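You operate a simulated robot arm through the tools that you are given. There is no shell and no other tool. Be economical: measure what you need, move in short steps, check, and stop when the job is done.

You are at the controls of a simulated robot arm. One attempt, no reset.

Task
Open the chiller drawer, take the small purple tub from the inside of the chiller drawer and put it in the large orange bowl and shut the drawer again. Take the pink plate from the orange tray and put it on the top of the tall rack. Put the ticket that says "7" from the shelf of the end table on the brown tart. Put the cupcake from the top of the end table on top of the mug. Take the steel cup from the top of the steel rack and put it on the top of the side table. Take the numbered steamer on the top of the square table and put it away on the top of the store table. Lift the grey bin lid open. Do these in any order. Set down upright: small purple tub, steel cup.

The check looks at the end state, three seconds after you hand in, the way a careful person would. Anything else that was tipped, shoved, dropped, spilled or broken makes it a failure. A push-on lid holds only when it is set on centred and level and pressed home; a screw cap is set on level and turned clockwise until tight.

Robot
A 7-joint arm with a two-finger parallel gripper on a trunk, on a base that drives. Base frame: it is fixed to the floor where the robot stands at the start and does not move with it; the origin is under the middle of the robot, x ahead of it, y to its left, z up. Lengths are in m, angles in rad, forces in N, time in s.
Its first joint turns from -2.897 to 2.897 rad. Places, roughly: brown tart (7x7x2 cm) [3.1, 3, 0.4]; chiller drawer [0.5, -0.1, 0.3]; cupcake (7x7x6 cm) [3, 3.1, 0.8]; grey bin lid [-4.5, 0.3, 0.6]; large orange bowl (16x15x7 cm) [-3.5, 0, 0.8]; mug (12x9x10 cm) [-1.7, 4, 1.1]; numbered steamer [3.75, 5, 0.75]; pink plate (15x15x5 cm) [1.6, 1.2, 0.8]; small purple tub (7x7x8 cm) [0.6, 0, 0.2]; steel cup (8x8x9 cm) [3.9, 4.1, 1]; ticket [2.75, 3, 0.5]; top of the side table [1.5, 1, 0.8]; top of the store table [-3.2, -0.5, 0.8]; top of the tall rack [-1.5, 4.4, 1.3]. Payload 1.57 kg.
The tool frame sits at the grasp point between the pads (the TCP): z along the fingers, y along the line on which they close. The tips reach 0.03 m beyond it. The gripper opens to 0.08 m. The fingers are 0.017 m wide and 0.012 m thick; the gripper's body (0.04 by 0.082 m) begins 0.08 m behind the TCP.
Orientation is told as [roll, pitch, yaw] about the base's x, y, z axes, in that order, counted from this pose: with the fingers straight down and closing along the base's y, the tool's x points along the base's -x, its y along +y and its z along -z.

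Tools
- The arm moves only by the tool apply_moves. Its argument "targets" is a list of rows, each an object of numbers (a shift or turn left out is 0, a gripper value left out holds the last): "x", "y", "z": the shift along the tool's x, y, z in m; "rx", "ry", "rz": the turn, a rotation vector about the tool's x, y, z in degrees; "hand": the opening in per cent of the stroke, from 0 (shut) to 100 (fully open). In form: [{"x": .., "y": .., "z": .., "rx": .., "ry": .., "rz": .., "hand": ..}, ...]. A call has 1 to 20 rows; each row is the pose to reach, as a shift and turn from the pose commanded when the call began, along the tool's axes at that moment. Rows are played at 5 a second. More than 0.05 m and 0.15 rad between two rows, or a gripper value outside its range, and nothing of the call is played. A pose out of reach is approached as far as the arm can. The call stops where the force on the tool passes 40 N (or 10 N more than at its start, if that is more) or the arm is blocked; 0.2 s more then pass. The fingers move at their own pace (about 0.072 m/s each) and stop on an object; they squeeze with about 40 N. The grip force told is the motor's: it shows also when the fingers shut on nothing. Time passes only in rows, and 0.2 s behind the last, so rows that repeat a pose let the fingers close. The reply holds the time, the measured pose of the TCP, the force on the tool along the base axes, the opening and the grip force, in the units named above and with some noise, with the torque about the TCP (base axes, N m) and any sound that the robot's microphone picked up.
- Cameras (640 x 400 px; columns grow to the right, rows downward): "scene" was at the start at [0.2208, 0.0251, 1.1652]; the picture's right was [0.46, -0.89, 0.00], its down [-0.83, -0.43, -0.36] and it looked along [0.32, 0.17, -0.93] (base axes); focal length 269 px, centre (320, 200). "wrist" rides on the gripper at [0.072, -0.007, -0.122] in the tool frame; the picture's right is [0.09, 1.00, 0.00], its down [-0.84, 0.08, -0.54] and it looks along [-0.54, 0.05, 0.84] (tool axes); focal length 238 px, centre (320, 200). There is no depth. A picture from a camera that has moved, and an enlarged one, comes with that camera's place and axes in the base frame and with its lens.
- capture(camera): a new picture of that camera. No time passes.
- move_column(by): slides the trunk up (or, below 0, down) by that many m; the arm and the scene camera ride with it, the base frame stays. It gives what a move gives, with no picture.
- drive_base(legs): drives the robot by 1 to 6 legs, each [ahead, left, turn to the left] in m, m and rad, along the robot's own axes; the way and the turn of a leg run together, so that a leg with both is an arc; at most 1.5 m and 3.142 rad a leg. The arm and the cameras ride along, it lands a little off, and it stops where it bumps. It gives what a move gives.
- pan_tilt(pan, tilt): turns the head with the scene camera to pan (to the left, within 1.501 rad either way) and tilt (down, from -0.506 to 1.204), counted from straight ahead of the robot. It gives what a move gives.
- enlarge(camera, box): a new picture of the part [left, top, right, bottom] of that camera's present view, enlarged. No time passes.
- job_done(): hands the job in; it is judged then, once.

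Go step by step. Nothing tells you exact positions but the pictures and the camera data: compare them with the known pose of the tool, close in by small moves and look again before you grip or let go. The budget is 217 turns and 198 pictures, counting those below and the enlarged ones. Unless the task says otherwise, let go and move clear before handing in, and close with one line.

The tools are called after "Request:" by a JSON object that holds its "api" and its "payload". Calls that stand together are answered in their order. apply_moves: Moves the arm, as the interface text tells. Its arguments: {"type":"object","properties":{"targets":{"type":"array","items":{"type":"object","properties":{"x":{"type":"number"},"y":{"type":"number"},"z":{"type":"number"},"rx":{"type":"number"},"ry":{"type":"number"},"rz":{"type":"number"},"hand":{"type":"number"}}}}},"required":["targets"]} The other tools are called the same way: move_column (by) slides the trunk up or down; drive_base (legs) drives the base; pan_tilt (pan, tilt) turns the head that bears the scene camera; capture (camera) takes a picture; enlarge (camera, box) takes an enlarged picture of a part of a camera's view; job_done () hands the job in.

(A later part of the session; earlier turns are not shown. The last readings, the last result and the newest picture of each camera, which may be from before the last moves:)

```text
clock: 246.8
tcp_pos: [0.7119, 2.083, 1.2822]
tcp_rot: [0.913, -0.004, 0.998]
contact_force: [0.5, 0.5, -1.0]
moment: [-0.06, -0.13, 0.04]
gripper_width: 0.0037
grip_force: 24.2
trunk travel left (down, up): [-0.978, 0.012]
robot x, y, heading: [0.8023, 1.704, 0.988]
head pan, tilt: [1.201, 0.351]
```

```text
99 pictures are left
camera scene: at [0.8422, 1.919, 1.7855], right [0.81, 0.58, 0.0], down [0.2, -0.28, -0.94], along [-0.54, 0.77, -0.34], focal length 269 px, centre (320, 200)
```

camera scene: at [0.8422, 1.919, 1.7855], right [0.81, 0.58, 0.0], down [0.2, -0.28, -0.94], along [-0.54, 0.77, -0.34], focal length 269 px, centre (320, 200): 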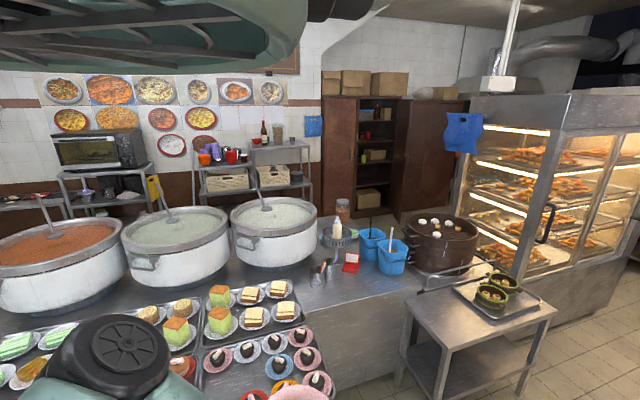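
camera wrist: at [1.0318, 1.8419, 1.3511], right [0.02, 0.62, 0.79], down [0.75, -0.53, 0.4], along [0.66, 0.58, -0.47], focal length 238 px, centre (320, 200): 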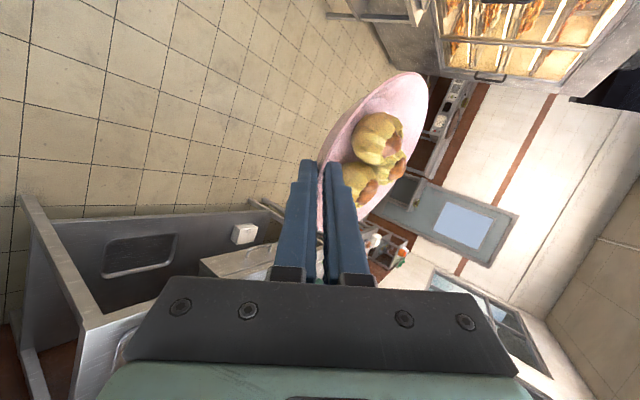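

The tall rack (shelf with bottle and glasses, top z≈1.3) is behind the pot row, next to brown wardrobes. I'll try the route around the display cabinet's far end.

Request:
{"api": "drive_base", "payload": {"legs": [[1.45, -0.05, 0], [1.45, -0.05, 0]]}}

Request:
{"api": "pan_tilt", "payload": {"pan": 1.2, "tilt": 0.4}}

Request:
{"api": "capture", "payload": {"camera": "scene"}}

Request:
{"api": "pan_tilt", "payload": {"pan": -0.6, "tilt": 0.4}}

Request:
{"api": "capture", "payload": {"camera": "scene"}}

```text
clock: 260.9
tcp_pos: [2.3311, 4.4822, 1.2814]
tcp_rot: [0.914, -0.007, 1.032]
contact_force: [0.3, -1.2, -1.3]
moment: [-0.08, -0.08, -0.01]
gripper_width: 0.0036
grip_force: 24.4
trunk travel left (down, up): [-0.978, 0.012]
robot x, y, heading: [2.4351, 4.1034, 1.022]
head pan, tilt: [1.201, 0.351]
```

```text
clock: 261.5
tcp_pos: [2.331, 4.4825, 1.2829]
tcp_rot: [0.913, -0.005, 1.031]
contact_force: [0.0, 0.2, -1.1]
moment: [-0.06, -0.09, 0.0]
gripper_width: 0.0036
grip_force: 24.2
trunk travel left (down, up): [-0.978, 0.012]
robot x, y, heading: [2.4362, 4.106, 1.021]
head pan, tilt: [1.201, 0.4]
```

```text
98 pictures are left
camera scene: at [2.4668, 4.3231, 1.781], right [0.8, 0.61, 0.0], down [0.24, -0.31, -0.92], along [-0.56, 0.73, -0.39], focal length 269 px, centre (320, 200)
```

scene: 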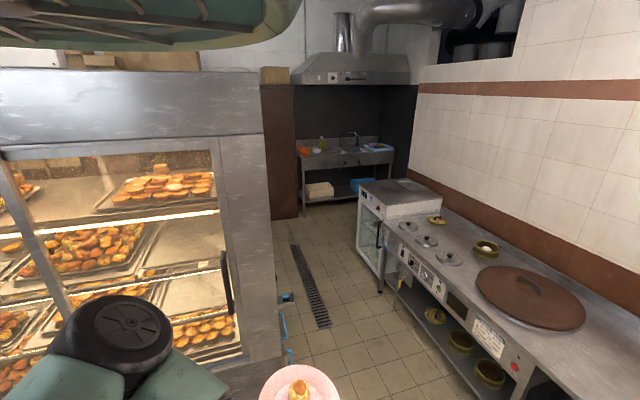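

```text
clock: 263.3
tcp_pos: [2.3297, 4.4821, 1.2819]
tcp_rot: [0.913, -0.008, 1.032]
contact_force: [0.3, -0.6, -1.8]
moment: [-0.11, -0.08, -0.01]
gripper_width: 0.0037
grip_force: 24.3
trunk travel left (down, up): [-0.978, 0.012]
robot x, y, heading: [2.435, 4.1046, 1.022]
head pan, tilt: [-0.6, 0.4]
```

```text
97 pictures are left
camera scene: at [2.6074, 4.2872, 1.781], right [0.41, -0.91, 0.0], down [-0.35, -0.16, -0.92], along [0.84, 0.38, -0.39], focal length 269 px, centre (320, 200)
```

scene: 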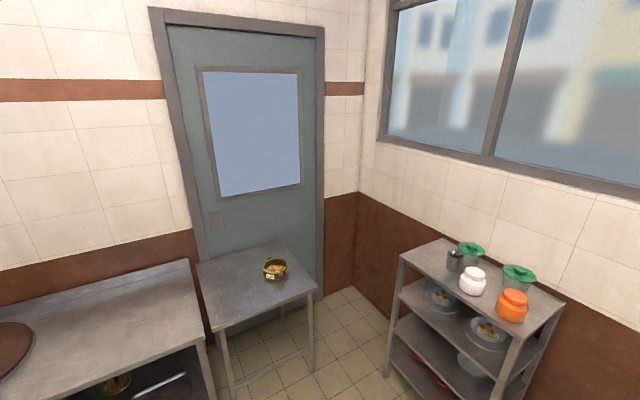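

The passage past the cabinet is open. Moving into it with the plate held over the clear side.

Request:
{"api": "drive_base", "payload": {"legs": [[0, 0, -0.07], [0.85, 0, 0], [0, 1.3, 0]]}}

Request:
{"api": "pan_tilt", "payload": {"pan": 1.5, "tilt": 0.4}}

Request:
{"api": "capture", "payload": {"camera": "scene"}}

```text
clock: 274.4
tcp_pos: [1.8106, 5.9265, 1.2817]
tcp_rot: [0.914, -0.005, 0.966]
contact_force: [-0.3, -0.2, -1.7]
moment: [-0.09, -0.09, -0.03]
gripper_width: 0.0036
grip_force: 24.8
trunk travel left (down, up): [-0.978, 0.012]
robot x, y, heading: [1.8875, 5.5466, 0.951]
head pan, tilt: [-0.6, 0.4]
```

```text
clock: 276.4
tcp_pos: [1.8104, 5.9266, 1.2818]
tcp_rot: [0.913, -0.006, 0.965]
contact_force: [-0.7, -0.2, -2.1]
moment: [-0.12, -0.12, 0.03]
gripper_width: 0.0034
grip_force: 24.1
trunk travel left (down, up): [-0.978, 0.012]
robot x, y, heading: [1.8859, 5.5426, 0.955]
head pan, tilt: [1.499, 0.4]
```

```text
96 pictures are left
camera scene: at [1.9153, 5.7393, 1.781], right [0.64, 0.77, 0.0], down [0.3, -0.25, -0.92], along [-0.71, 0.58, -0.39], focal length 269 px, centre (320, 200)
```

scene: 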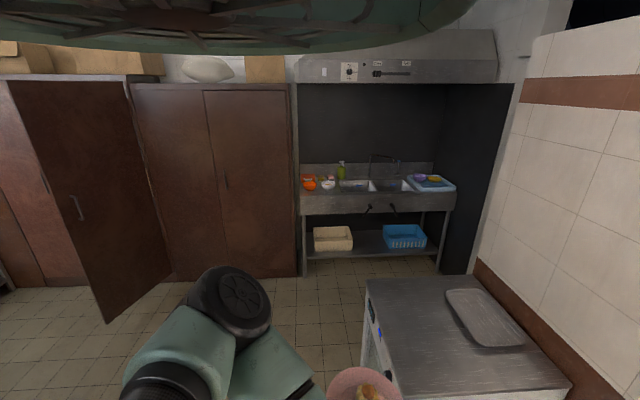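

A wardrobe door stands ajar at F≈-3.5, but the aisle behind the cabinet is clear. Moving in and turning to face the rack wall.

Request:
{"api": "drive_base", "payload": {"legs": [[0, 1.2, 0], [0, 0, 1.3]]}}

Request:
{"api": "pan_tilt", "payload": {"pan": 1.3, "tilt": 0.4}}

Request:
{"api": "capture", "payload": {"camera": "scene"}}

```text
clock: 285.6
tcp_pos: [0.533, 6.2801, 1.2816]
tcp_rot: [0.913, -0.006, 2.237]
contact_force: [0.4, -0.4, -1.7]
moment: [0.1, -0.08, -0.04]
gripper_width: 0.0035
grip_force: 24.6
trunk travel left (down, up): [-0.978, 0.012]
robot x, y, heading: [0.9242, 6.2411, 2.224]
head pan, tilt: [1.499, 0.4]
```

```text
clock: 286.3
tcp_pos: [0.5337, 6.2806, 1.2829]
tcp_rot: [0.911, -0.005, 2.236]
contact_force: [-0.1, 0.2, -2.6]
moment: [0.09, -0.11, -0.02]
gripper_width: 0.0031
grip_force: 24.9
trunk travel left (down, up): [-0.978, 0.012]
robot x, y, heading: [0.9207, 6.2424, 2.227]
head pan, tilt: [1.3, 0.4]
```

```text
95 pictures are left
camera scene: at [0.7341, 6.3397, 1.781], right [-0.38, 0.93, 0.0], down [0.36, 0.15, -0.92], along [-0.85, -0.35, -0.39], focal length 269 px, centre (320, 200)
```

scene: 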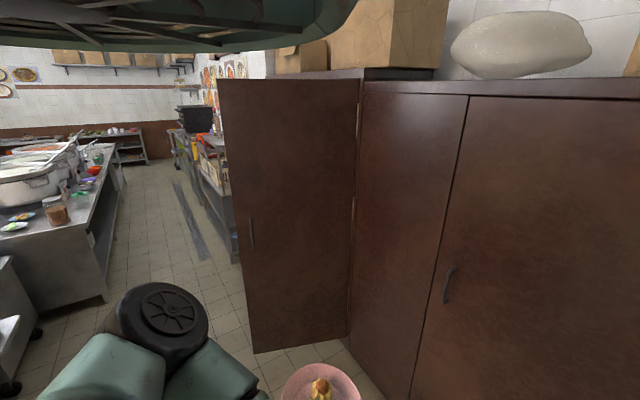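

The aisle runs down to the racks. Squaring up and sliding along it.

Request:
{"api": "drive_base", "payload": {"legs": [[0, 0, 0.29], [0, 1.2, 0], [0, 0.9, 0]]}}

Request:
{"api": "pan_tilt", "payload": {"pan": 0.5, "tilt": 0.5}}

Request:
{"api": "capture", "payload": {"camera": "scene"}}

```text
clock: 297.7
tcp_pos: [-0.7111, 4.475, 1.2813]
tcp_rot: [0.913, -0.005, 2.515]
contact_force: [-0.5, 1.0, -2.3]
moment: [0.08, -0.09, -0.01]
gripper_width: 0.0038
grip_force: 24.2
trunk travel left (down, up): [-0.978, 0.012]
robot x, y, heading: [-0.3288, 4.5425, 2.505]
head pan, tilt: [1.3, 0.4]
```

```text
clock: 298.9
tcp_pos: [-0.7111, 4.475, 1.2824]
tcp_rot: [0.913, -0.004, 2.515]
contact_force: [0.5, -0.7, -1.9]
moment: [0.14, -0.12, 0.04]
gripper_width: 0.0036
grip_force: 23.9
trunk travel left (down, up): [-0.978, 0.012]
robot x, y, heading: [-0.3288, 4.5425, 2.506]
head pan, tilt: [0.499, 0.499]
```

```text
94 pictures are left
camera scene: at [-0.5524, 4.6562, 1.7719], right [0.14, 0.99, 0.0], down [0.47, -0.07, -0.88], along [-0.87, 0.12, -0.48], focal length 269 px, centre (320, 200)
```

scene: 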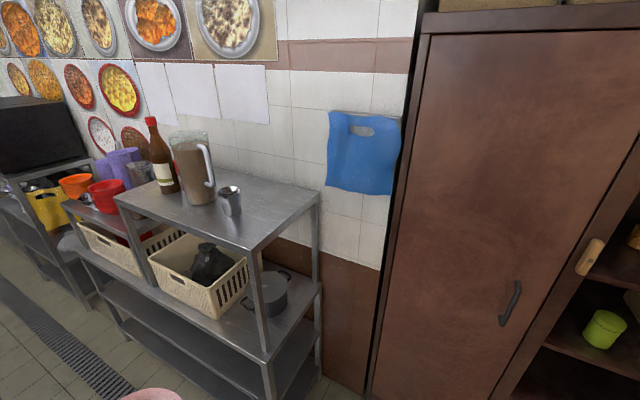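

The rack top is free at its right side, around [-1.39, 4.61]. I'll come in from the front-right: slide left, turn 45°, and raise the arm.

Request:
{"api": "drive_base", "payload": {"legs": [[0, 0.46, 0], [0, 0, -0.785]]}}

Request:
{"api": "apply_moves", "payload": {"targets": [{"y": 0.02, "z": -0.015}, {"y": 0.04, "z": -0.03}, {"y": 0.06, "z": -0.046}, {"y": 0.08, "z": -0.061}, {"y": 0.095, "z": -0.073}]}}

Request:
{"api": "pan_tilt", "payload": {"pan": 0.9, "tilt": 0.7}}

Request:
{"api": "capture", "payload": {"camera": "scene"}}

Request:
{"api": "capture", "payload": {"camera": "wrist"}}

```text
clock: 303.8
tcp_pos: [-0.9255, 4.3948, 1.2828]
tcp_rot: [0.912, -0.007, 1.704]
contact_force: [-0.2, 0.4, -1.1]
moment: [0.02, -0.13, 0.02]
gripper_width: 0.0035
grip_force: 24.8
trunk travel left (down, up): [-0.978, 0.012]
robot x, y, heading: [-0.6131, 4.1656, 1.699]
head pan, tilt: [0.499, 0.499]
```

```text
clock: 305.0
tcp_pos: [-0.925, 4.3954, 1.4022]
tcp_rot: [0.913, -0.005, 1.703]
contact_force: [-0.8, -0.1, -2.0]
moment: [0.03, -0.12, 0.01]
gripper_width: 0.0033
grip_force: 24.1
trunk travel left (down, up): [-0.978, 0.012]
robot x, y, heading: [-0.6082, 4.1614, 1.694]
head pan, tilt: [0.499, 0.499]
```

```text
clock: 305.9
tcp_pos: [-0.9241, 4.3946, 1.4009]
tcp_rot: [0.912, -0.006, 1.702]
contact_force: [0.6, 0.4, -2.0]
moment: [-0.02, -0.1, -0.04]
gripper_width: 0.0034
grip_force: 24.6
trunk travel left (down, up): [-0.978, 0.012]
robot x, y, heading: [-0.6106, 4.1668, 1.69]
head pan, tilt: [0.901, 0.7]
```

```text
93 pictures are left
camera scene: at [-0.7026, 4.3755, 1.7542], right [0.52, 0.85, 0.0], down [0.55, -0.34, -0.77], along [-0.65, 0.4, -0.64], focal length 269 px, centre (320, 200)
```

scene: 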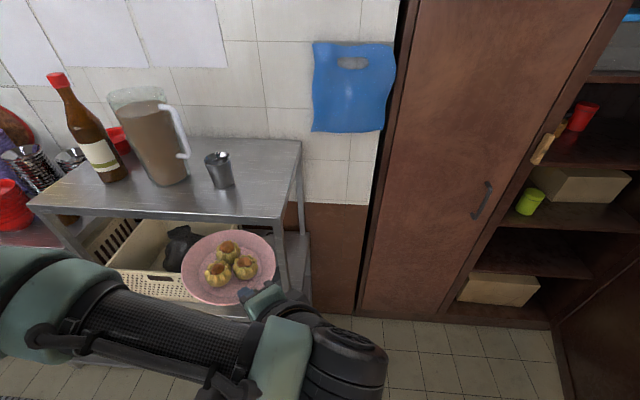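

```text
92 pictures are left
camera wrist: at [-0.8146, 4.3371, 1.4702], right [-0.59, -0.18, 0.79], down [0.27, 0.88, 0.4], along [-0.76, 0.45, -0.47], focal length 238 px, centre (320, 200)
```

wrist: 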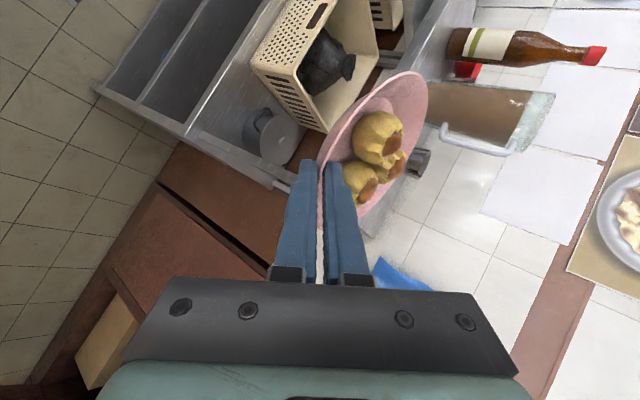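

Rack top is at z≈1.335; the target for the plate centre is ≈[-1.358, 4.605], clear of the cup. Raising a little and driving in.

Request:
{"api": "apply_moves", "payload": {"targets": [{"y": 0.012, "z": -0.009}, {"y": 0.024, "z": -0.018}]}}

Request:
{"api": "drive_base", "payload": {"legs": [[0.22, 0.28, 0]]}}

Request:
{"api": "capture", "payload": {"camera": "scene"}}

Request:
{"api": "capture", "payload": {"camera": "wrist"}}

```text
clock: 306.4
tcp_pos: [-0.9252, 4.394, 1.4324]
tcp_rot: [0.912, -0.007, 1.704]
contact_force: [-0.3, 0.0, -2.5]
moment: [0.01, -0.11, 0.01]
gripper_width: 0.0036
grip_force: 24.8
trunk travel left (down, up): [-0.978, 0.012]
robot x, y, heading: [-0.6095, 4.1633, 1.699]
head pan, tilt: [0.901, 0.7]
```

```text
clock: 308.8
tcp_pos: [-1.2296, 4.5748, 1.4317]
tcp_rot: [0.913, -0.007, 1.707]
contact_force: [0.4, -0.4, -1.5]
moment: [0.02, -0.1, -0.01]
gripper_width: 0.0037
grip_force: 25.3
trunk travel left (down, up): [-0.978, 0.012]
robot x, y, heading: [-0.9147, 4.3453, 1.701]
head pan, tilt: [0.901, 0.7]
```

```text
91 pictures are left
camera scene: at [-1.0068, 4.5571, 1.7543], right [0.52, 0.86, 0.0], down [0.55, -0.33, -0.77], along [-0.66, 0.4, -0.64], focal length 269 px, centre (320, 200)
```

scene: 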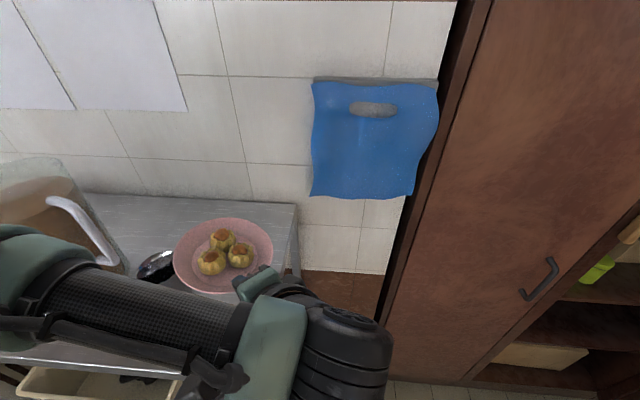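

```text
90 pictures are left
camera wrist: at [-1.1194, 4.5167, 1.5007], right [-0.59, -0.18, 0.79], down [0.26, 0.88, 0.4], along [-0.76, 0.44, -0.47], focal length 238 px, centre (320, 200)
```

wrist: 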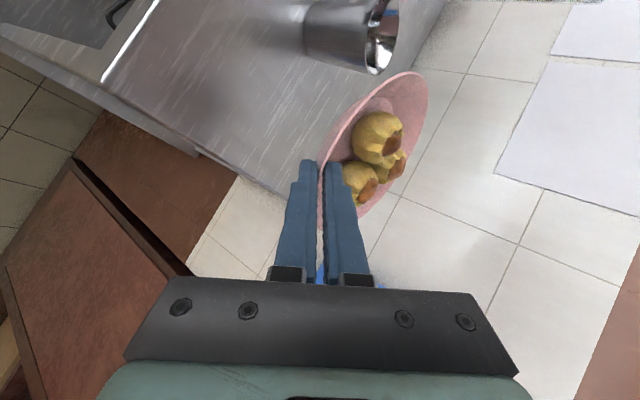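

Fine-positioning with the arm over the free spot.

Request:
{"api": "apply_moves", "payload": {"targets": [{"x": -0.02, "y": 0.01, "z": 0.013}, {"x": -0.045, "y": 0.025, "z": 0.0325}]}}

Request:
{"api": "pan_tilt", "payload": {"pan": 0.9, "tilt": 0.9}}

Request:
{"api": "capture", "payload": {"camera": "scene"}}

Request:
{"api": "capture", "payload": {"camera": "wrist"}}

```text
clock: 309.4
tcp_pos: [-1.2775, 4.6161, 1.43]
tcp_rot: [0.912, -0.005, 1.707]
contact_force: [-0.1, 0.0, -0.9]
moment: [0.0, -0.15, 0.01]
gripper_width: 0.0036
grip_force: 24.9
trunk travel left (down, up): [-0.978, 0.012]
robot x, y, heading: [-0.9136, 4.3482, 1.7]
head pan, tilt: [0.901, 0.7]
```

```text
clock: 310.1
tcp_pos: [-1.2763, 4.6154, 1.4311]
tcp_rot: [0.912, -0.006, 1.708]
contact_force: [-0.7, 0.9, -1.8]
moment: [0.0, -0.11, 0.02]
gripper_width: 0.0035
grip_force: 24.6
trunk travel left (down, up): [-0.978, 0.012]
robot x, y, heading: [-0.9158, 4.3432, 1.699]
head pan, tilt: [0.901, 0.901]
```

```text
89 pictures are left
camera scene: at [-0.9998, 4.5528, 1.738], right [0.52, 0.86, 0.0], down [0.67, -0.4, -0.62], along [-0.53, 0.32, -0.78], focal length 269 px, centre (320, 200)
```

scene: 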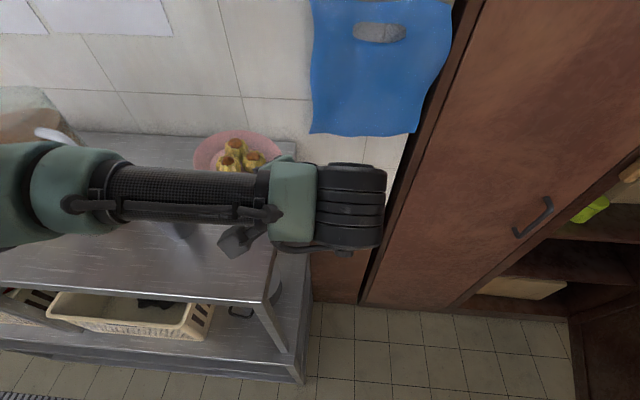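

```text
88 pictures are left
camera wrist: at [-1.1666, 4.5575, 1.5003], right [-0.59, -0.18, 0.79], down [0.26, 0.88, 0.4], along [-0.76, 0.44, -0.47], focal length 238 px, centre (320, 200)
```

wrist: 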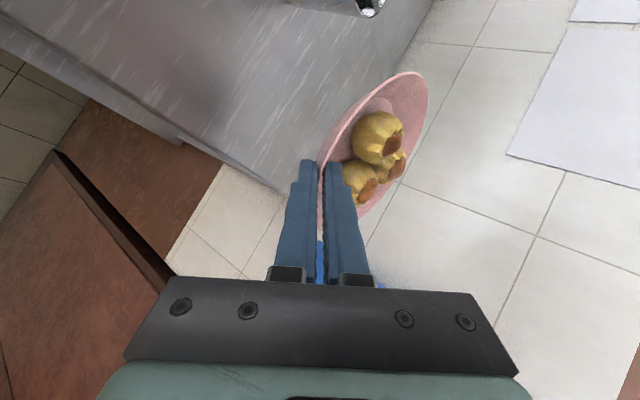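

Position is right. Lowering in steps while watching contact force.

Request:
{"api": "apply_moves", "payload": {"targets": [{"y": -0.012, "z": 0.009}, {"y": -0.022, "z": 0.017}, {"y": -0.0277, "z": 0.0213}]}}

Request:
{"api": "apply_moves", "payload": {"targets": [{"y": -0.004, "z": 0.003}, {"y": -0.008, "z": 0.006}]}}

Request:
{"api": "capture", "payload": {"camera": "wrist"}}

```text
clock: 310.9
tcp_pos: [-1.2775, 4.6155, 1.3966]
tcp_rot: [0.914, -0.004, 1.707]
contact_force: [0.4, 0.0, -2.1]
moment: [0.01, -0.08, -0.04]
gripper_width: 0.0036
grip_force: 24.2
trunk travel left (down, up): [-0.978, 0.012]
robot x, y, heading: [-0.9129, 4.3447, 1.698]
head pan, tilt: [0.901, 0.901]
```

```text
clock: 311.5
tcp_pos: [-1.2761, 4.6145, 1.3865]
tcp_rot: [0.912, -0.004, 1.709]
contact_force: [0.6, 0.6, -2.7]
moment: [0.01, -0.15, 0.04]
gripper_width: 0.0034
grip_force: 24.7
trunk travel left (down, up): [-0.978, 0.012]
robot x, y, heading: [-0.9167, 4.3439, 1.698]
head pan, tilt: [0.901, 0.901]
```

```text
87 pictures are left
camera wrist: at [-1.1662, 4.5567, 1.4556], right [-0.59, -0.18, 0.79], down [0.26, 0.88, 0.4], along [-0.76, 0.44, -0.47], focal length 238 px, centre (320, 200)
```

wrist: 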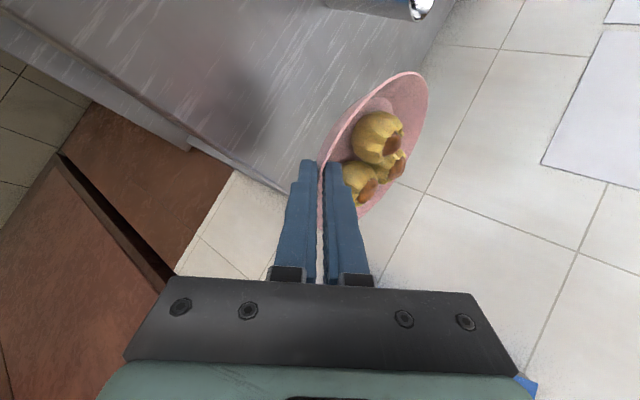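

No contact yet. Continuing down.

Request:
{"api": "apply_moves", "payload": {"targets": [{"y": -0.004, "z": 0.003}, {"y": -0.008, "z": 0.006}, {"y": -0.012, "z": 0.009}]}}

Request:
{"api": "apply_moves", "payload": {"targets": [{"y": -0.003, "z": 0.0024}, {"y": -0.006, "z": 0.0048}]}}

Request:
{"api": "capture", "payload": {"camera": "wrist"}}

```text
clock: 312.3
tcp_pos: [-1.2764, 4.6143, 1.3716]
tcp_rot: [0.914, -0.005, 1.708]
contact_force: [0.2, -0.2, -1.6]
moment: [0.01, -0.16, 0.01]
gripper_width: 0.0036
grip_force: 24.9
trunk travel left (down, up): [-0.978, 0.012]
robot x, y, heading: [-0.9178, 4.3444, 1.698]
head pan, tilt: [0.901, 0.901]
```

```text
clock: 312.9
tcp_pos: [-1.2761, 4.6138, 1.363]
tcp_rot: [0.914, -0.005, 1.709]
contact_force: [-0.2, -0.3, -1.6]
moment: [0.0, -0.14, -0.01]
gripper_width: 0.0035
grip_force: 25.2
trunk travel left (down, up): [-0.978, 0.012]
robot x, y, heading: [-0.9145, 4.3461, 1.699]
head pan, tilt: [0.901, 0.901]
```

```text
86 pictures are left
camera wrist: at [-1.1664, 4.5561, 1.433], right [-0.59, -0.18, 0.79], down [0.26, 0.88, 0.4], along [-0.76, 0.44, -0.47], focal length 238 px, centre (320, 200)
```

wrist: 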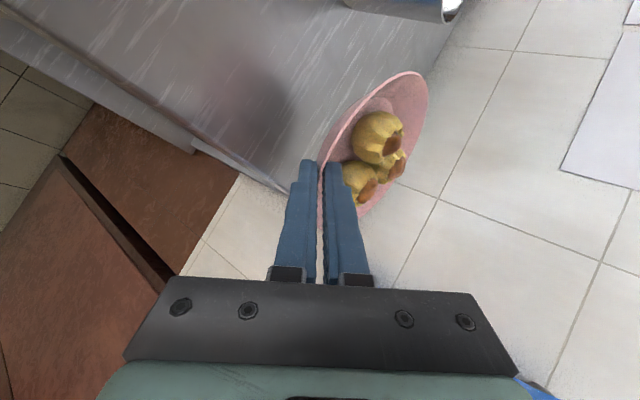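

Still free. A few more millimetres at a time.

Request:
{"api": "apply_moves", "payload": {"targets": [{"y": -0.003, "z": 0.0024}, {"y": -0.006, "z": 0.0048}, {"y": -0.009, "z": 0.007}]}}

Request:
{"api": "apply_moves", "payload": {"targets": [{"y": -0.003, "z": 0.0024}, {"y": -0.006, "z": 0.0048}]}}

Request:
{"api": "capture", "payload": {"camera": "wrist"}}

```text
clock: 313.7
tcp_pos: [-1.2767, 4.614, 1.3525]
tcp_rot: [0.912, -0.006, 1.705]
contact_force: [0.0, 0.7, -1.8]
moment: [0.03, -0.12, -0.01]
gripper_width: 0.0035
grip_force: 24.4
trunk travel left (down, up): [-0.978, 0.012]
robot x, y, heading: [-0.9156, 4.3452, 1.698]
head pan, tilt: [0.901, 0.901]
```

```text
clock: 314.3
tcp_pos: [-1.2775, 4.6148, 1.3456]
tcp_rot: [0.911, -0.005, 1.709]
contact_force: [0.8, 0.4, -1.5]
moment: [0.01, -0.14, 0.02]
gripper_width: 0.0035
grip_force: 24.6
trunk travel left (down, up): [-0.978, 0.012]
robot x, y, heading: [-0.9153, 4.3466, 1.698]
head pan, tilt: [0.901, 0.901]
```

```text
85 pictures are left
camera wrist: at [-1.1664, 4.5558, 1.414], right [-0.59, -0.18, 0.79], down [0.26, 0.88, 0.4], along [-0.76, 0.44, -0.47], focal length 238 px, centre (320, 200)
```

wrist: 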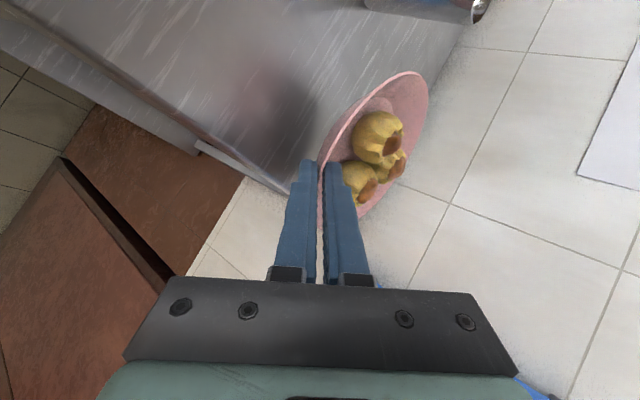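

Continuing the descent in small steps.

Request:
{"api": "apply_moves", "payload": {"targets": [{"y": -0.004, "z": 0.003}, {"y": -0.008, "z": 0.006}, {"y": -0.012, "z": 0.009}]}}

Request:
{"api": "apply_moves", "payload": {"targets": [{"y": -0.004, "z": 0.003}, {"y": -0.008, "z": 0.006}]}}

Request:
{"api": "capture", "payload": {"camera": "scene"}}

```text
clock: 315.1
tcp_pos: [-1.2777, 4.6145, 1.3297]
tcp_rot: [0.913, -0.005, 1.706]
contact_force: [-0.5, 0.1, -1.9]
moment: [0.04, -0.14, 0.0]
gripper_width: 0.0035
grip_force: 23.8
trunk travel left (down, up): [-0.978, 0.012]
robot x, y, heading: [-0.9143, 4.3455, 1.695]
head pan, tilt: [0.901, 0.901]
```

```text
clock: 315.7
tcp_pos: [-1.2767, 4.6146, 1.3207]
tcp_rot: [0.915, -0.005, 1.706]
contact_force: [1.1, -0.1, 0.2]
moment: [0.1, 0.01, -0.03]
gripper_width: 0.0034
grip_force: 24.7
trunk travel left (down, up): [-0.978, 0.012]
robot x, y, heading: [-0.9139, 4.3489, 1.694]
head pan, tilt: [0.901, 0.901]
```

```text
84 pictures are left
camera scene: at [-0.9993, 4.5526, 1.7381], right [0.52, 0.86, 0.0], down [0.67, -0.4, -0.62], along [-0.53, 0.32, -0.78], focal length 269 px, centre (320, 200)
```

scene: 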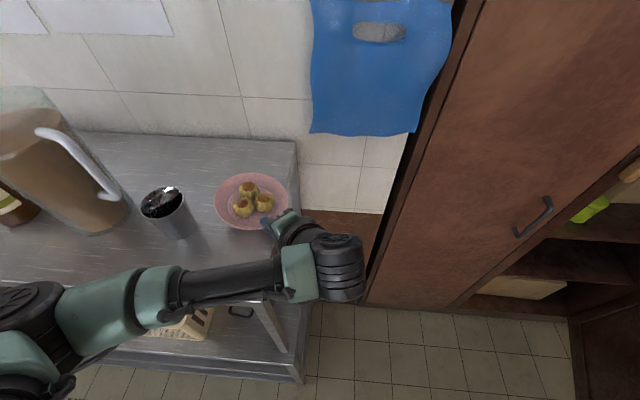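

Contact made: the plate is resting on the rack. Settling 5 mm more, then opening slightly and withdrawing.

Request:
{"api": "apply_moves", "payload": {"targets": [{"y": -0.003, "z": 0.002}, {"y": -0.005, "z": 0.004}]}}

Request:
{"api": "apply_moves", "payload": {"targets": [{"hand": 10}, {"hand": 20}, {"hand": 25}, {"hand": 25}]}}

Request:
{"api": "enlarge", "payload": {"camera": "wrist", "box": [220, 60, 420, 260]}}

Request:
{"api": "enlarge", "payload": {"camera": "scene", "box": [140, 120, 380, 320]}}

```text
clock: 316.3
tcp_pos: [-1.2759, 4.6154, 1.317]
tcp_rot: [0.921, -0.013, 1.705]
contact_force: [3.2, 0.9, 18.3]
moment: [0.39, 0.89, -0.14]
gripper_width: 0.0048
grip_force: 25.1
trunk travel left (down, up): [-0.978, 0.012]
robot x, y, heading: [-0.9143, 4.3429, 1.701]
head pan, tilt: [0.901, 0.901]
```

```text
clock: 317.3
tcp_pos: [-1.2755, 4.6146, 1.3152]
tcp_rot: [0.919, -0.009, 1.709]
contact_force: [3.8, -0.2, 24.2]
moment: [-0.03, 0.17, 0.0]
gripper_width: 0.0082
grip_force: 0.1
trunk travel left (down, up): [-0.978, 0.012]
robot x, y, heading: [-0.9157, 4.3452, 1.702]
head pan, tilt: [0.901, 0.901]
```

```text
2.00 times, centred on (320, 160) of wrist
camera zoom: at [-1.1646, 4.5557, 1.3837], right [-0.59, -0.18, 0.79], down [0.27, 0.88, 0.4], along [-0.77, 0.44, -0.47], focal length 477 px, centre (320, 280)
```

zoom: 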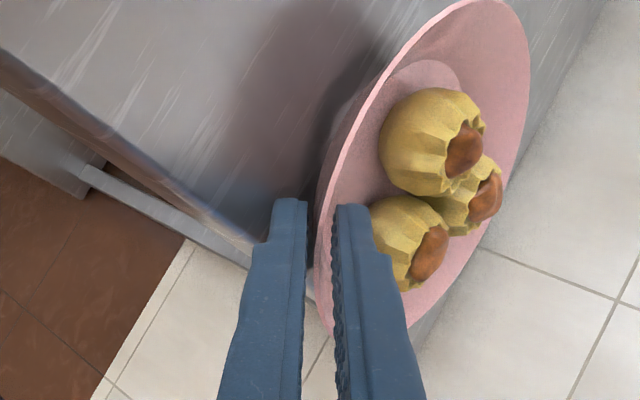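

```text
2.00 times, centred on (260, 220) of scene
camera zoom: at [-0.9964, 4.5512, 1.7385], right [0.52, 0.86, 0.0], down [0.67, -0.4, -0.62], along [-0.53, 0.32, -0.78], focal length 538 px, centre (440, 160)
```

zoom: 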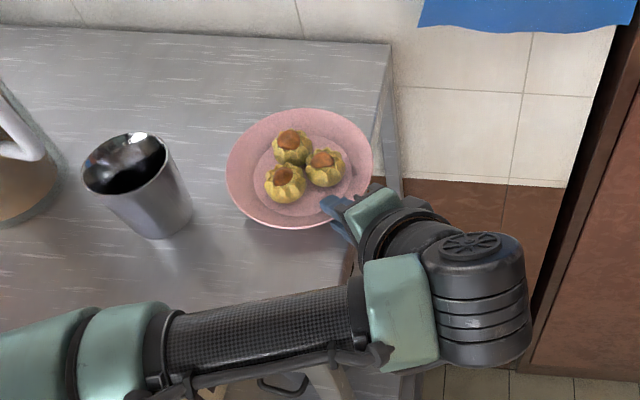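

The lower finger rests on the rack top. I'll rise 5 mm so it can open, then withdraw horizontally.

Request:
{"api": "apply_moves", "payload": {"targets": [{"y": 0.003, "z": -0.002}, {"y": 0.005, "z": -0.004}, {"y": 0.005, "z": -0.004}]}}

Request:
{"api": "enlarge", "payload": {"camera": "wrist", "box": [220, 60, 420, 260]}}

```text
clock: 318.1
tcp_pos: [-1.2767, 4.6145, 1.3192]
tcp_rot: [0.912, -0.005, 1.709]
contact_force: [-3.5, -0.9, 3.4]
moment: [-0.08, 0.15, 0.0]
gripper_width: 0.0159
grip_force: 0.1
trunk travel left (down, up): [-0.978, 0.012]
robot x, y, heading: [-0.9114, 4.3456, 1.698]
head pan, tilt: [0.901, 0.901]
```

```text
2.00 times, centred on (320, 160) of wrist
camera zoom: at [-1.1666, 4.556, 1.3882], right [-0.59, -0.18, 0.79], down [0.26, 0.88, 0.4], along [-0.76, 0.44, -0.47], focal length 477 px, centre (320, 280)
```

zoom: 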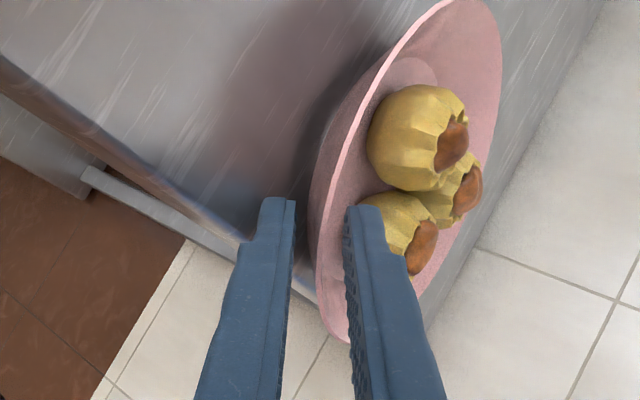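

Gap is open on both sides. Withdrawing horizontally.

Request:
{"api": "apply_moves", "payload": {"targets": [{"y": -0.004, "z": -0.0085}, {"y": -0.01, "z": -0.018}, {"y": -0.017, "z": -0.028}, {"y": -0.025, "z": -0.04}, {"y": -0.035, "z": -0.055}]}}

Request:
{"api": "capture", "payload": {"camera": "scene"}}

Request:
{"api": "capture", "payload": {"camera": "wrist"}}

```text
clock: 319.3
tcp_pos: [-1.2122, 4.6242, 1.3247]
tcp_rot: [0.913, -0.007, 1.708]
contact_force: [0.5, 0.3, 1.2]
moment: [-0.02, 0.03, -0.01]
gripper_width: 0.0206
grip_force: 0.6
trunk travel left (down, up): [-0.978, 0.012]
robot x, y, heading: [-0.9099, 4.3464, 1.701]
head pan, tilt: [0.901, 0.901]
```

```text
80 pictures are left
camera scene: at [-0.9992, 4.5534, 1.7379], right [0.52, 0.86, 0.0], down [0.67, -0.41, -0.62], along [-0.53, 0.32, -0.78], focal length 269 px, centre (320, 200)
```

scene: 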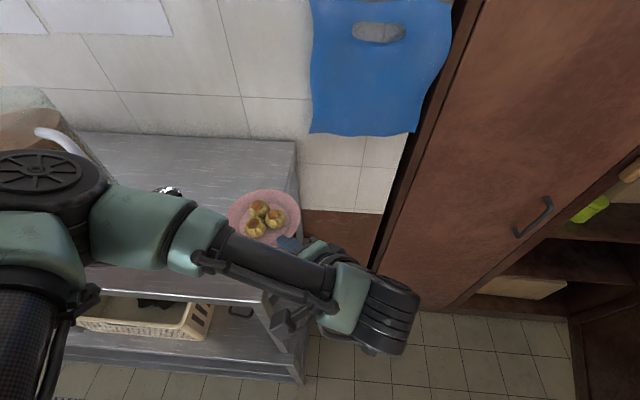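

```text
79 pictures are left
camera wrist: at [-1.1016, 4.5655, 1.3942], right [-0.59, -0.18, 0.79], down [0.26, 0.88, 0.4], along [-0.76, 0.44, -0.47], focal length 238 px, centre (320, 200)
```

wrist: 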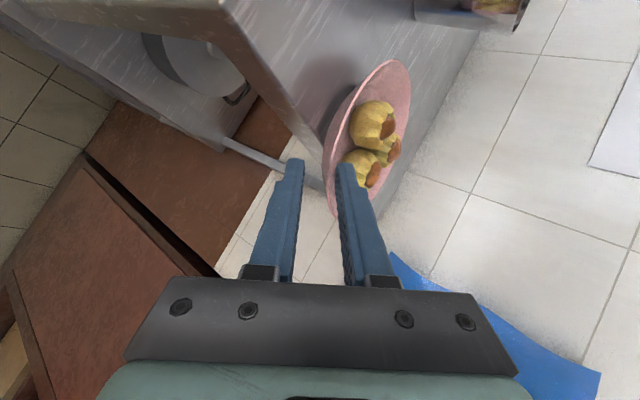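

The plate got dragged ~3 cm toward the edge because its rim rode on the lower finger. Lowering slightly to free it, then withdrawing.

Request:
{"api": "apply_moves", "payload": {"targets": [{"y": -0.005, "z": 0.004}, {"y": -0.008, "z": 0.006}]}}

Request:
{"api": "apply_moves", "payload": {"targets": [{"y": -0.006, "z": -0.008}, {"y": -0.012, "z": -0.016}, {"y": -0.02, "z": -0.028}]}}

Request:
{"api": "capture", "payload": {"camera": "wrist"}}

Request:
{"api": "enlarge", "payload": {"camera": "scene", "box": [140, 120, 380, 320]}}

```text
clock: 319.9
tcp_pos: [-1.2135, 4.6244, 1.3152]
tcp_rot: [0.913, -0.007, 1.709]
contact_force: [-1.7, 0.5, 1.4]
moment: [0.01, 0.03, -0.02]
gripper_width: 0.0216
grip_force: 1.2
trunk travel left (down, up): [-0.978, 0.012]
robot x, y, heading: [-0.9129, 4.3452, 1.7]
head pan, tilt: [0.901, 0.901]
```

```text
clock: 320.7
tcp_pos: [-1.1775, 4.6286, 1.3161]
tcp_rot: [0.913, -0.005, 1.708]
contact_force: [0.7, -0.7, 0.4]
moment: [-0.02, 0.03, -0.01]
gripper_width: 0.0201
grip_force: 0.0
trunk travel left (down, up): [-0.978, 0.012]
robot x, y, heading: [-0.9129, 4.3441, 1.7]
head pan, tilt: [0.901, 0.901]
```

```text
78 pictures are left
camera wrist: at [-1.0667, 4.5703, 1.3855], right [-0.59, -0.18, 0.79], down [0.26, 0.88, 0.4], along [-0.76, 0.44, -0.47], focal length 238 px, centre (320, 200)
```

wrist: 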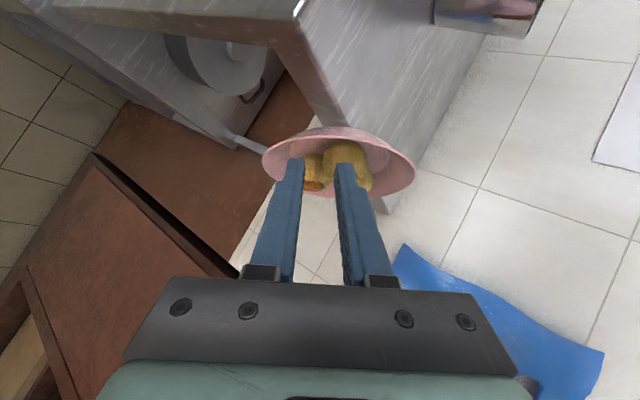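

```text
2.00 times, centred on (260, 220) of scene
camera zoom: at [-0.999, 4.5531, 1.7379], right [0.52, 0.86, 0.0], down [0.67, -0.41, -0.62], along [-0.53, 0.32, -0.78], focal length 538 px, centre (440, 160)
```

zoom: 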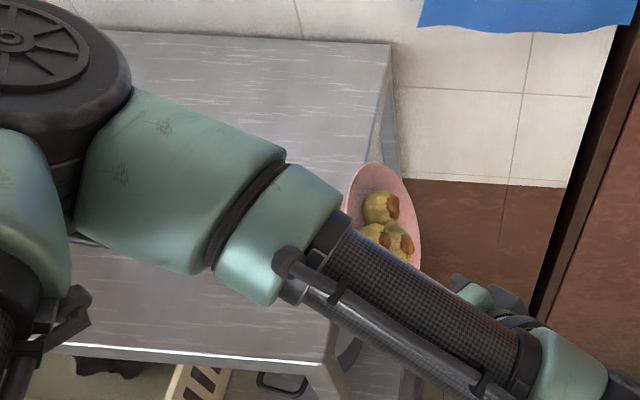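

The plate is tipping at the rack's edge. No time passes while I look, so I'll look closely before acting.

Request:
{"api": "enlarge", "payload": {"camera": "wrist", "box": [240, 90, 440, 290]}}

Request:
{"api": "enlarge", "payload": {"camera": "scene", "box": [270, 180, 410, 310]}}

```text
2.00 times, centred on (340, 190) of wrist
camera zoom: at [-1.0667, 4.5703, 1.3855], right [-0.59, -0.18, 0.79], down [0.26, 0.88, 0.4], along [-0.76, 0.44, -0.47], focal length 477 px, centre (280, 220)
```

zoom: 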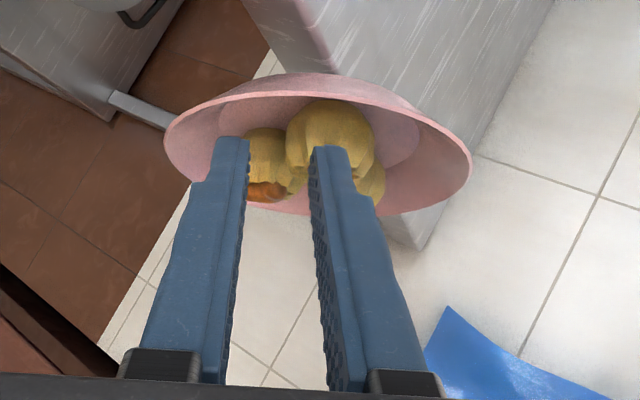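

```text
3.08 times, centred on (340, 245) of scene
camera zoom: at [-0.999, 4.5531, 1.7379], right [0.52, 0.86, 0.0], down [0.67, -0.41, -0.62], along [-0.53, 0.32, -0.78], focal length 828 px, centre (258, 62)
```

zoom: 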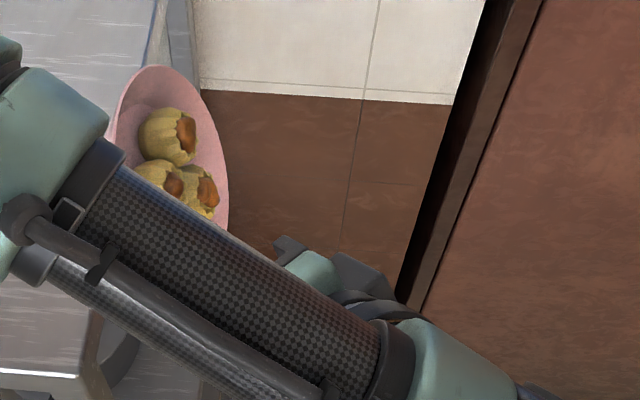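

The plate leans out over the edge just beyond my fingertips. I'll try to pin it against the rack with the fingertips at once.

Request:
{"api": "apply_moves", "payload": {"targets": [{"y": 0.006, "z": 0.045}]}}

Request:
{"api": "capture", "payload": {"camera": "wrist"}}

Request:
{"api": "capture", "payload": {"camera": "scene"}}

```text
clock: 321.1
tcp_pos: [-1.2191, 4.6214, 1.294]
tcp_rot: [0.91, -0.007, 1.708]
contact_force: [0.4, -0.3, -0.3]
moment: [0.0, 0.03, -0.01]
gripper_width: 0.0198
grip_force: 0.1
trunk travel left (down, up): [-0.978, 0.012]
robot x, y, heading: [-0.9155, 4.349, 1.696]
head pan, tilt: [0.901, 0.901]
```

```text
74 pictures are left
camera wrist: at [-1.1089, 4.5633, 1.3628], right [-0.59, -0.18, 0.79], down [0.26, 0.88, 0.4], along [-0.76, 0.44, -0.47], focal length 238 px, centre (320, 200)
```

wrist: 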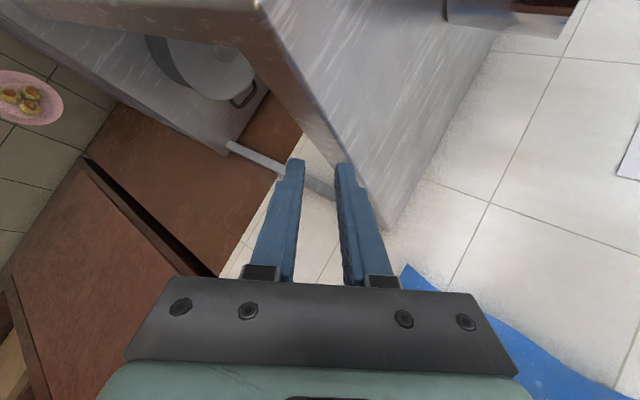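

```text
73 pictures are left
camera scene: at [-1.0012, 4.5513, 1.7381], right [0.52, 0.86, 0.0], down [0.67, -0.4, -0.62], along [-0.53, 0.32, -0.78], focal length 269 px, centre (320, 200)
```

scene: 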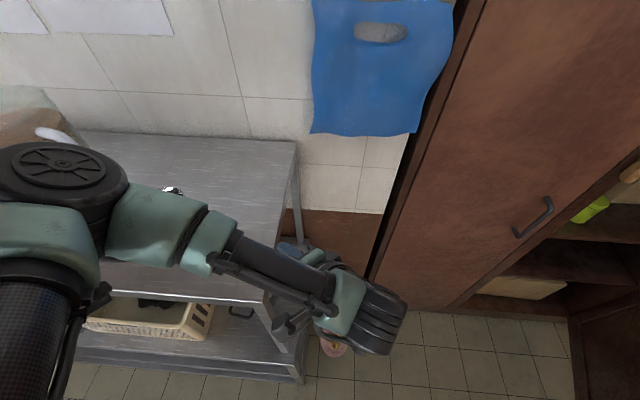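

It fell. I'll withdraw and look at how it landed — it may be recoverable.

Request:
{"api": "apply_moves", "payload": {"targets": [{"y": 0.02, "z": -0.03}, {"y": 0.04, "z": -0.06}]}}

Request:
{"api": "drive_base", "payload": {"legs": [[-0.25, -0.25, 0]]}}

Request:
{"api": "pan_tilt", "payload": {"pan": 0.7, "tilt": 1.0}}

Request:
{"api": "capture", "payload": {"camera": "scene"}}

```text
clock: 321.7
tcp_pos: [-1.1941, 4.6244, 1.3617]
tcp_rot: [0.913, -0.004, 1.706]
contact_force: [-0.3, 0.2, -0.4]
moment: [0.03, -0.01, 0.01]
gripper_width: 0.0199
grip_force: 0.0
trunk travel left (down, up): [-0.978, 0.012]
robot x, y, heading: [-0.9158, 4.3436, 1.699]
head pan, tilt: [0.901, 0.901]
```

```text
clock: 324.0
tcp_pos: [-0.9169, 4.4113, 1.3621]
tcp_rot: [0.914, -0.006, 1.711]
contact_force: [0.0, 0.9, 0.0]
moment: [0.02, -0.01, -0.01]
gripper_width: 0.02
grip_force: 0.1
trunk travel left (down, up): [-0.978, 0.012]
robot x, y, heading: [-0.6367, 4.1285, 1.702]
head pan, tilt: [0.901, 0.901]
```

```text
clock: 324.7
tcp_pos: [-0.916, 4.4098, 1.3623]
tcp_rot: [0.912, -0.006, 1.711]
contact_force: [-0.4, 0.2, -0.6]
moment: [0.0, 0.01, 0.0]
gripper_width: 0.0198
grip_force: 0.1
trunk travel left (down, up): [-0.978, 0.012]
robot x, y, heading: [-0.6364, 4.1335, 1.705]
head pan, tilt: [0.7, 1.0]
```

```text
72 pictures are left
camera scene: at [-0.7083, 4.3462, 1.7309], right [0.67, 0.74, 0.0], down [0.62, -0.57, -0.54], along [-0.4, 0.36, -0.84], focal length 269 px, centre (320, 200)
```

scene: 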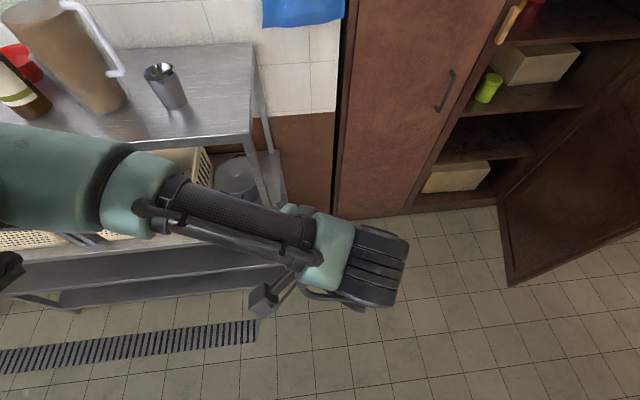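

The spot is hidden behind my wrist; shifting to see the floor there.

Request:
{"api": "drive_base", "payload": {"legs": [[0.2, -0.15, 0]]}}

Request:
{"api": "capture", "payload": {"camera": "scene"}}

Request:
{"api": "capture", "payload": {"camera": "wrist"}}

```text
clock: 326.5
tcp_pos: [-0.7962, 4.624, 1.3622]
tcp_rot: [0.914, -0.007, 1.709]
contact_force: [0.3, 0.0, -0.3]
moment: [-0.01, 0.0, 0.01]
gripper_width: 0.02
grip_force: 0.0
trunk travel left (down, up): [-0.978, 0.012]
robot x, y, heading: [-0.5141, 4.3427, 1.7]
head pan, tilt: [0.7, 1.0]
```

```text
71 pictures are left
camera scene: at [-0.5887, 4.5596, 1.7309], right [0.68, 0.74, 0.0], down [0.62, -0.57, -0.54], along [-0.4, 0.37, -0.84], focal length 269 px, centre (320, 200)
```

scene: 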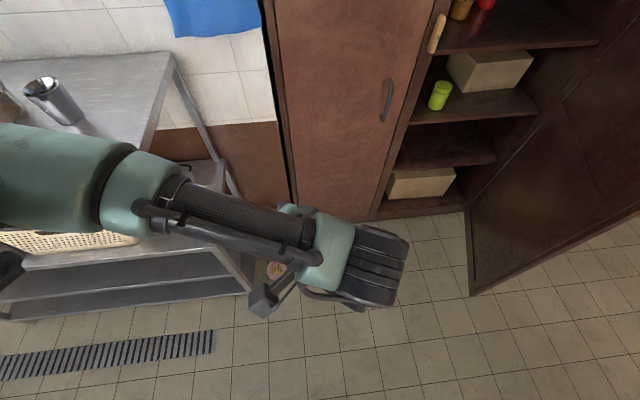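

```text
70 pictures are left
camera wrist: at [-0.6863, 4.566, 1.4306], right [-0.59, -0.18, 0.79], down [0.26, 0.88, 0.4], along [-0.76, 0.44, -0.47], focal length 238 px, centre (320, 200)
```

wrist: 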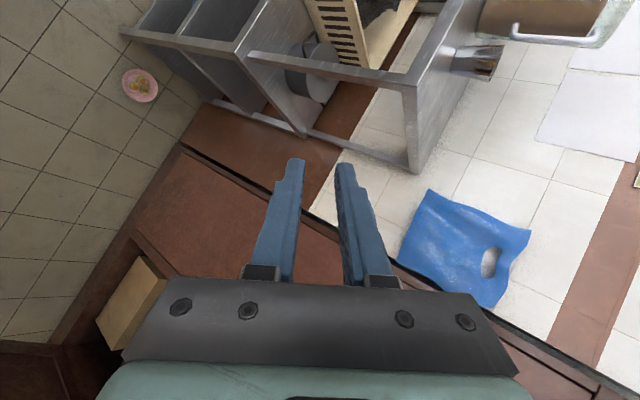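

Remarkably the plate landed upright on the floor with its pastries, at about [-1.19, 4.74]. I'll try to retrieve it: turn so the tool points straight at it from the front, and lower fully.

Request:
{"api": "drive_base", "payload": {"legs": [[0, 0, -0.752], [-0.33, 0, 0]]}}

Request:
{"api": "move_column", "payload": {"by": -0.95}}

Request:
{"api": "apply_moves", "payload": {"targets": [{"y": -0.03, "z": 0.024}, {"y": -0.06, "z": 0.048}, {"y": -0.09, "z": 0.07}, {"y": -0.12, "z": 0.093}, {"y": -0.15, "z": 0.116}]}}

Request:
{"api": "capture", "payload": {"camera": "wrist"}}

```text
clock: 330.7
tcp_pos: [-0.7212, 4.4762, 1.3612]
tcp_rot: [0.914, -0.006, 0.939]
contact_force: [-0.2, -1.4, -1.1]
moment: [0.01, 0.01, 0.01]
gripper_width: 0.0203
grip_force: 0.1
trunk travel left (down, up): [-0.978, 0.012]
robot x, y, heading: [-0.7137, 4.0802, 0.93]
head pan, tilt: [0.7, 1.0]
```

```text
refused: -0.95 is not a number from -0.4 to 0.4
```

```text
clock: 331.9
tcp_pos: [-0.72, 4.4762, 1.1721]
tcp_rot: [0.914, -0.003, 0.94]
contact_force: [-0.1, 0.3, 0.5]
moment: [0.02, 0.01, -0.03]
gripper_width: 0.0198
grip_force: 0.0
trunk travel left (down, up): [-0.978, 0.012]
robot x, y, heading: [-0.7156, 4.0818, 0.929]
head pan, tilt: [0.7, 1.0]
```

```text
69 pictures are left
camera wrist: at [-0.6809, 4.3578, 1.2404], right [-0.55, 0.28, 0.79], down [0.8, 0.45, 0.4], along [-0.24, 0.85, -0.47], focal length 238 px, centre (320, 200)
```

wrist: 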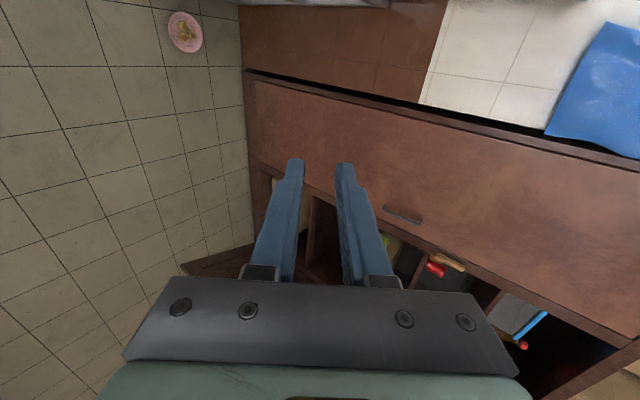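

The arm lowers well. Dropping the trunk in two steps.

Request:
{"api": "move_column", "payload": {"by": -0.4}}

Request:
{"api": "move_column", "payload": {"by": -0.4}}

Request:
{"api": "move_column", "payload": {"by": -0.17}}

Request:
{"api": "apply_moves", "payload": {"targets": [{"y": -0.03, "z": 0.024}, {"y": -0.06, "z": 0.048}, {"y": -0.08, "z": 0.062}]}}

Request:
{"api": "capture", "payload": {"camera": "wrist"}}

Request:
{"api": "capture", "payload": {"camera": "scene"}}

```text
clock: 335.7
tcp_pos: [-0.7199, 4.4762, 0.7711]
tcp_rot: [0.912, -0.005, 0.939]
contact_force: [0.0, -0.5, 0.5]
moment: [0.01, 0.02, -0.01]
gripper_width: 0.0198
grip_force: 0.1
trunk travel left (down, up): [-0.578, 0.412]
robot x, y, heading: [-0.7124, 4.0838, 0.923]
head pan, tilt: [0.7, 1.0]
```

```text
clock: 339.6
tcp_pos: [-0.7202, 4.4756, 0.3715]
tcp_rot: [0.913, -0.005, 0.94]
contact_force: [-0.5, -0.9, 0.2]
moment: [0.01, -0.01, 0.02]
gripper_width: 0.02
grip_force: 0.0
trunk travel left (down, up): [-0.178, 0.812]
robot x, y, heading: [-0.7137, 4.0812, 0.927]
head pan, tilt: [0.7, 1.0]
```

```text
clock: 341.5
tcp_pos: [-0.7198, 4.4749, 0.2026]
tcp_rot: [0.913, -0.005, 0.938]
contact_force: [-0.3, 0.3, 0.2]
moment: [0.0, -0.02, -0.01]
gripper_width: 0.0201
grip_force: 0.0
trunk travel left (down, up): [-0.008, 0.982]
robot x, y, heading: [-0.7174, 4.0826, 0.927]
head pan, tilt: [0.7, 1.0]
```

```text
clock: 342.3
tcp_pos: [-0.7197, 4.4739, 0.1007]
tcp_rot: [0.913, -0.006, 0.939]
contact_force: [0.3, -0.2, -0.9]
moment: [0.0, 0.0, -0.04]
gripper_width: 0.0201
grip_force: 0.0
trunk travel left (down, up): [-0.008, 0.982]
robot x, y, heading: [-0.7151, 4.0789, 0.929]
head pan, tilt: [0.7, 1.0]
```

```text
68 pictures are left
camera wrist: at [-0.6811, 4.3564, 0.1686], right [-0.55, 0.28, 0.79], down [0.8, 0.45, 0.4], along [-0.24, 0.85, -0.47], focal length 238 px, centre (320, 200)
```

wrist: 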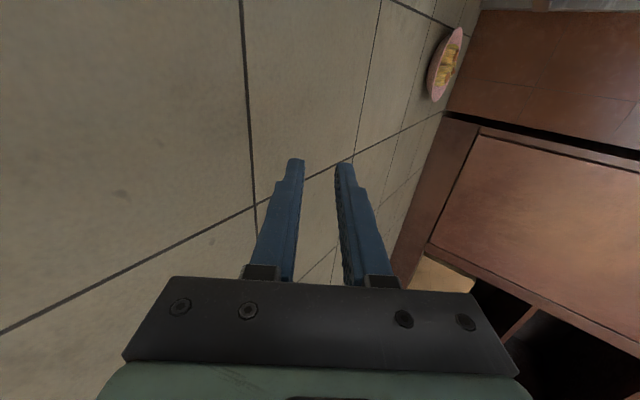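

```text
67 pictures are left
camera scene: at [-0.6157, 4.2855, 0.7608], right [1.0, 0.06, 0.0], down [0.05, -0.84, -0.54], along [-0.03, 0.54, -0.84], focal length 269 px, centre (320, 200)
```

scene: 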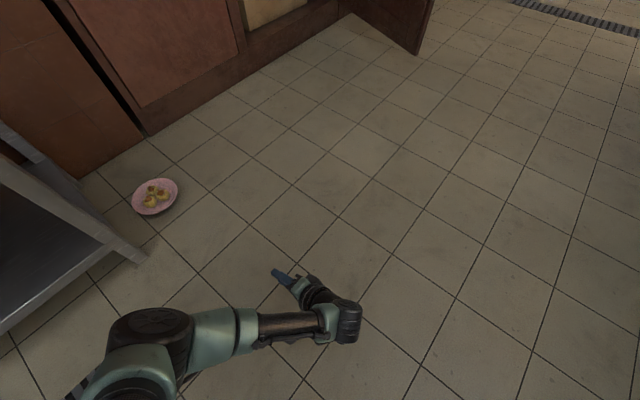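

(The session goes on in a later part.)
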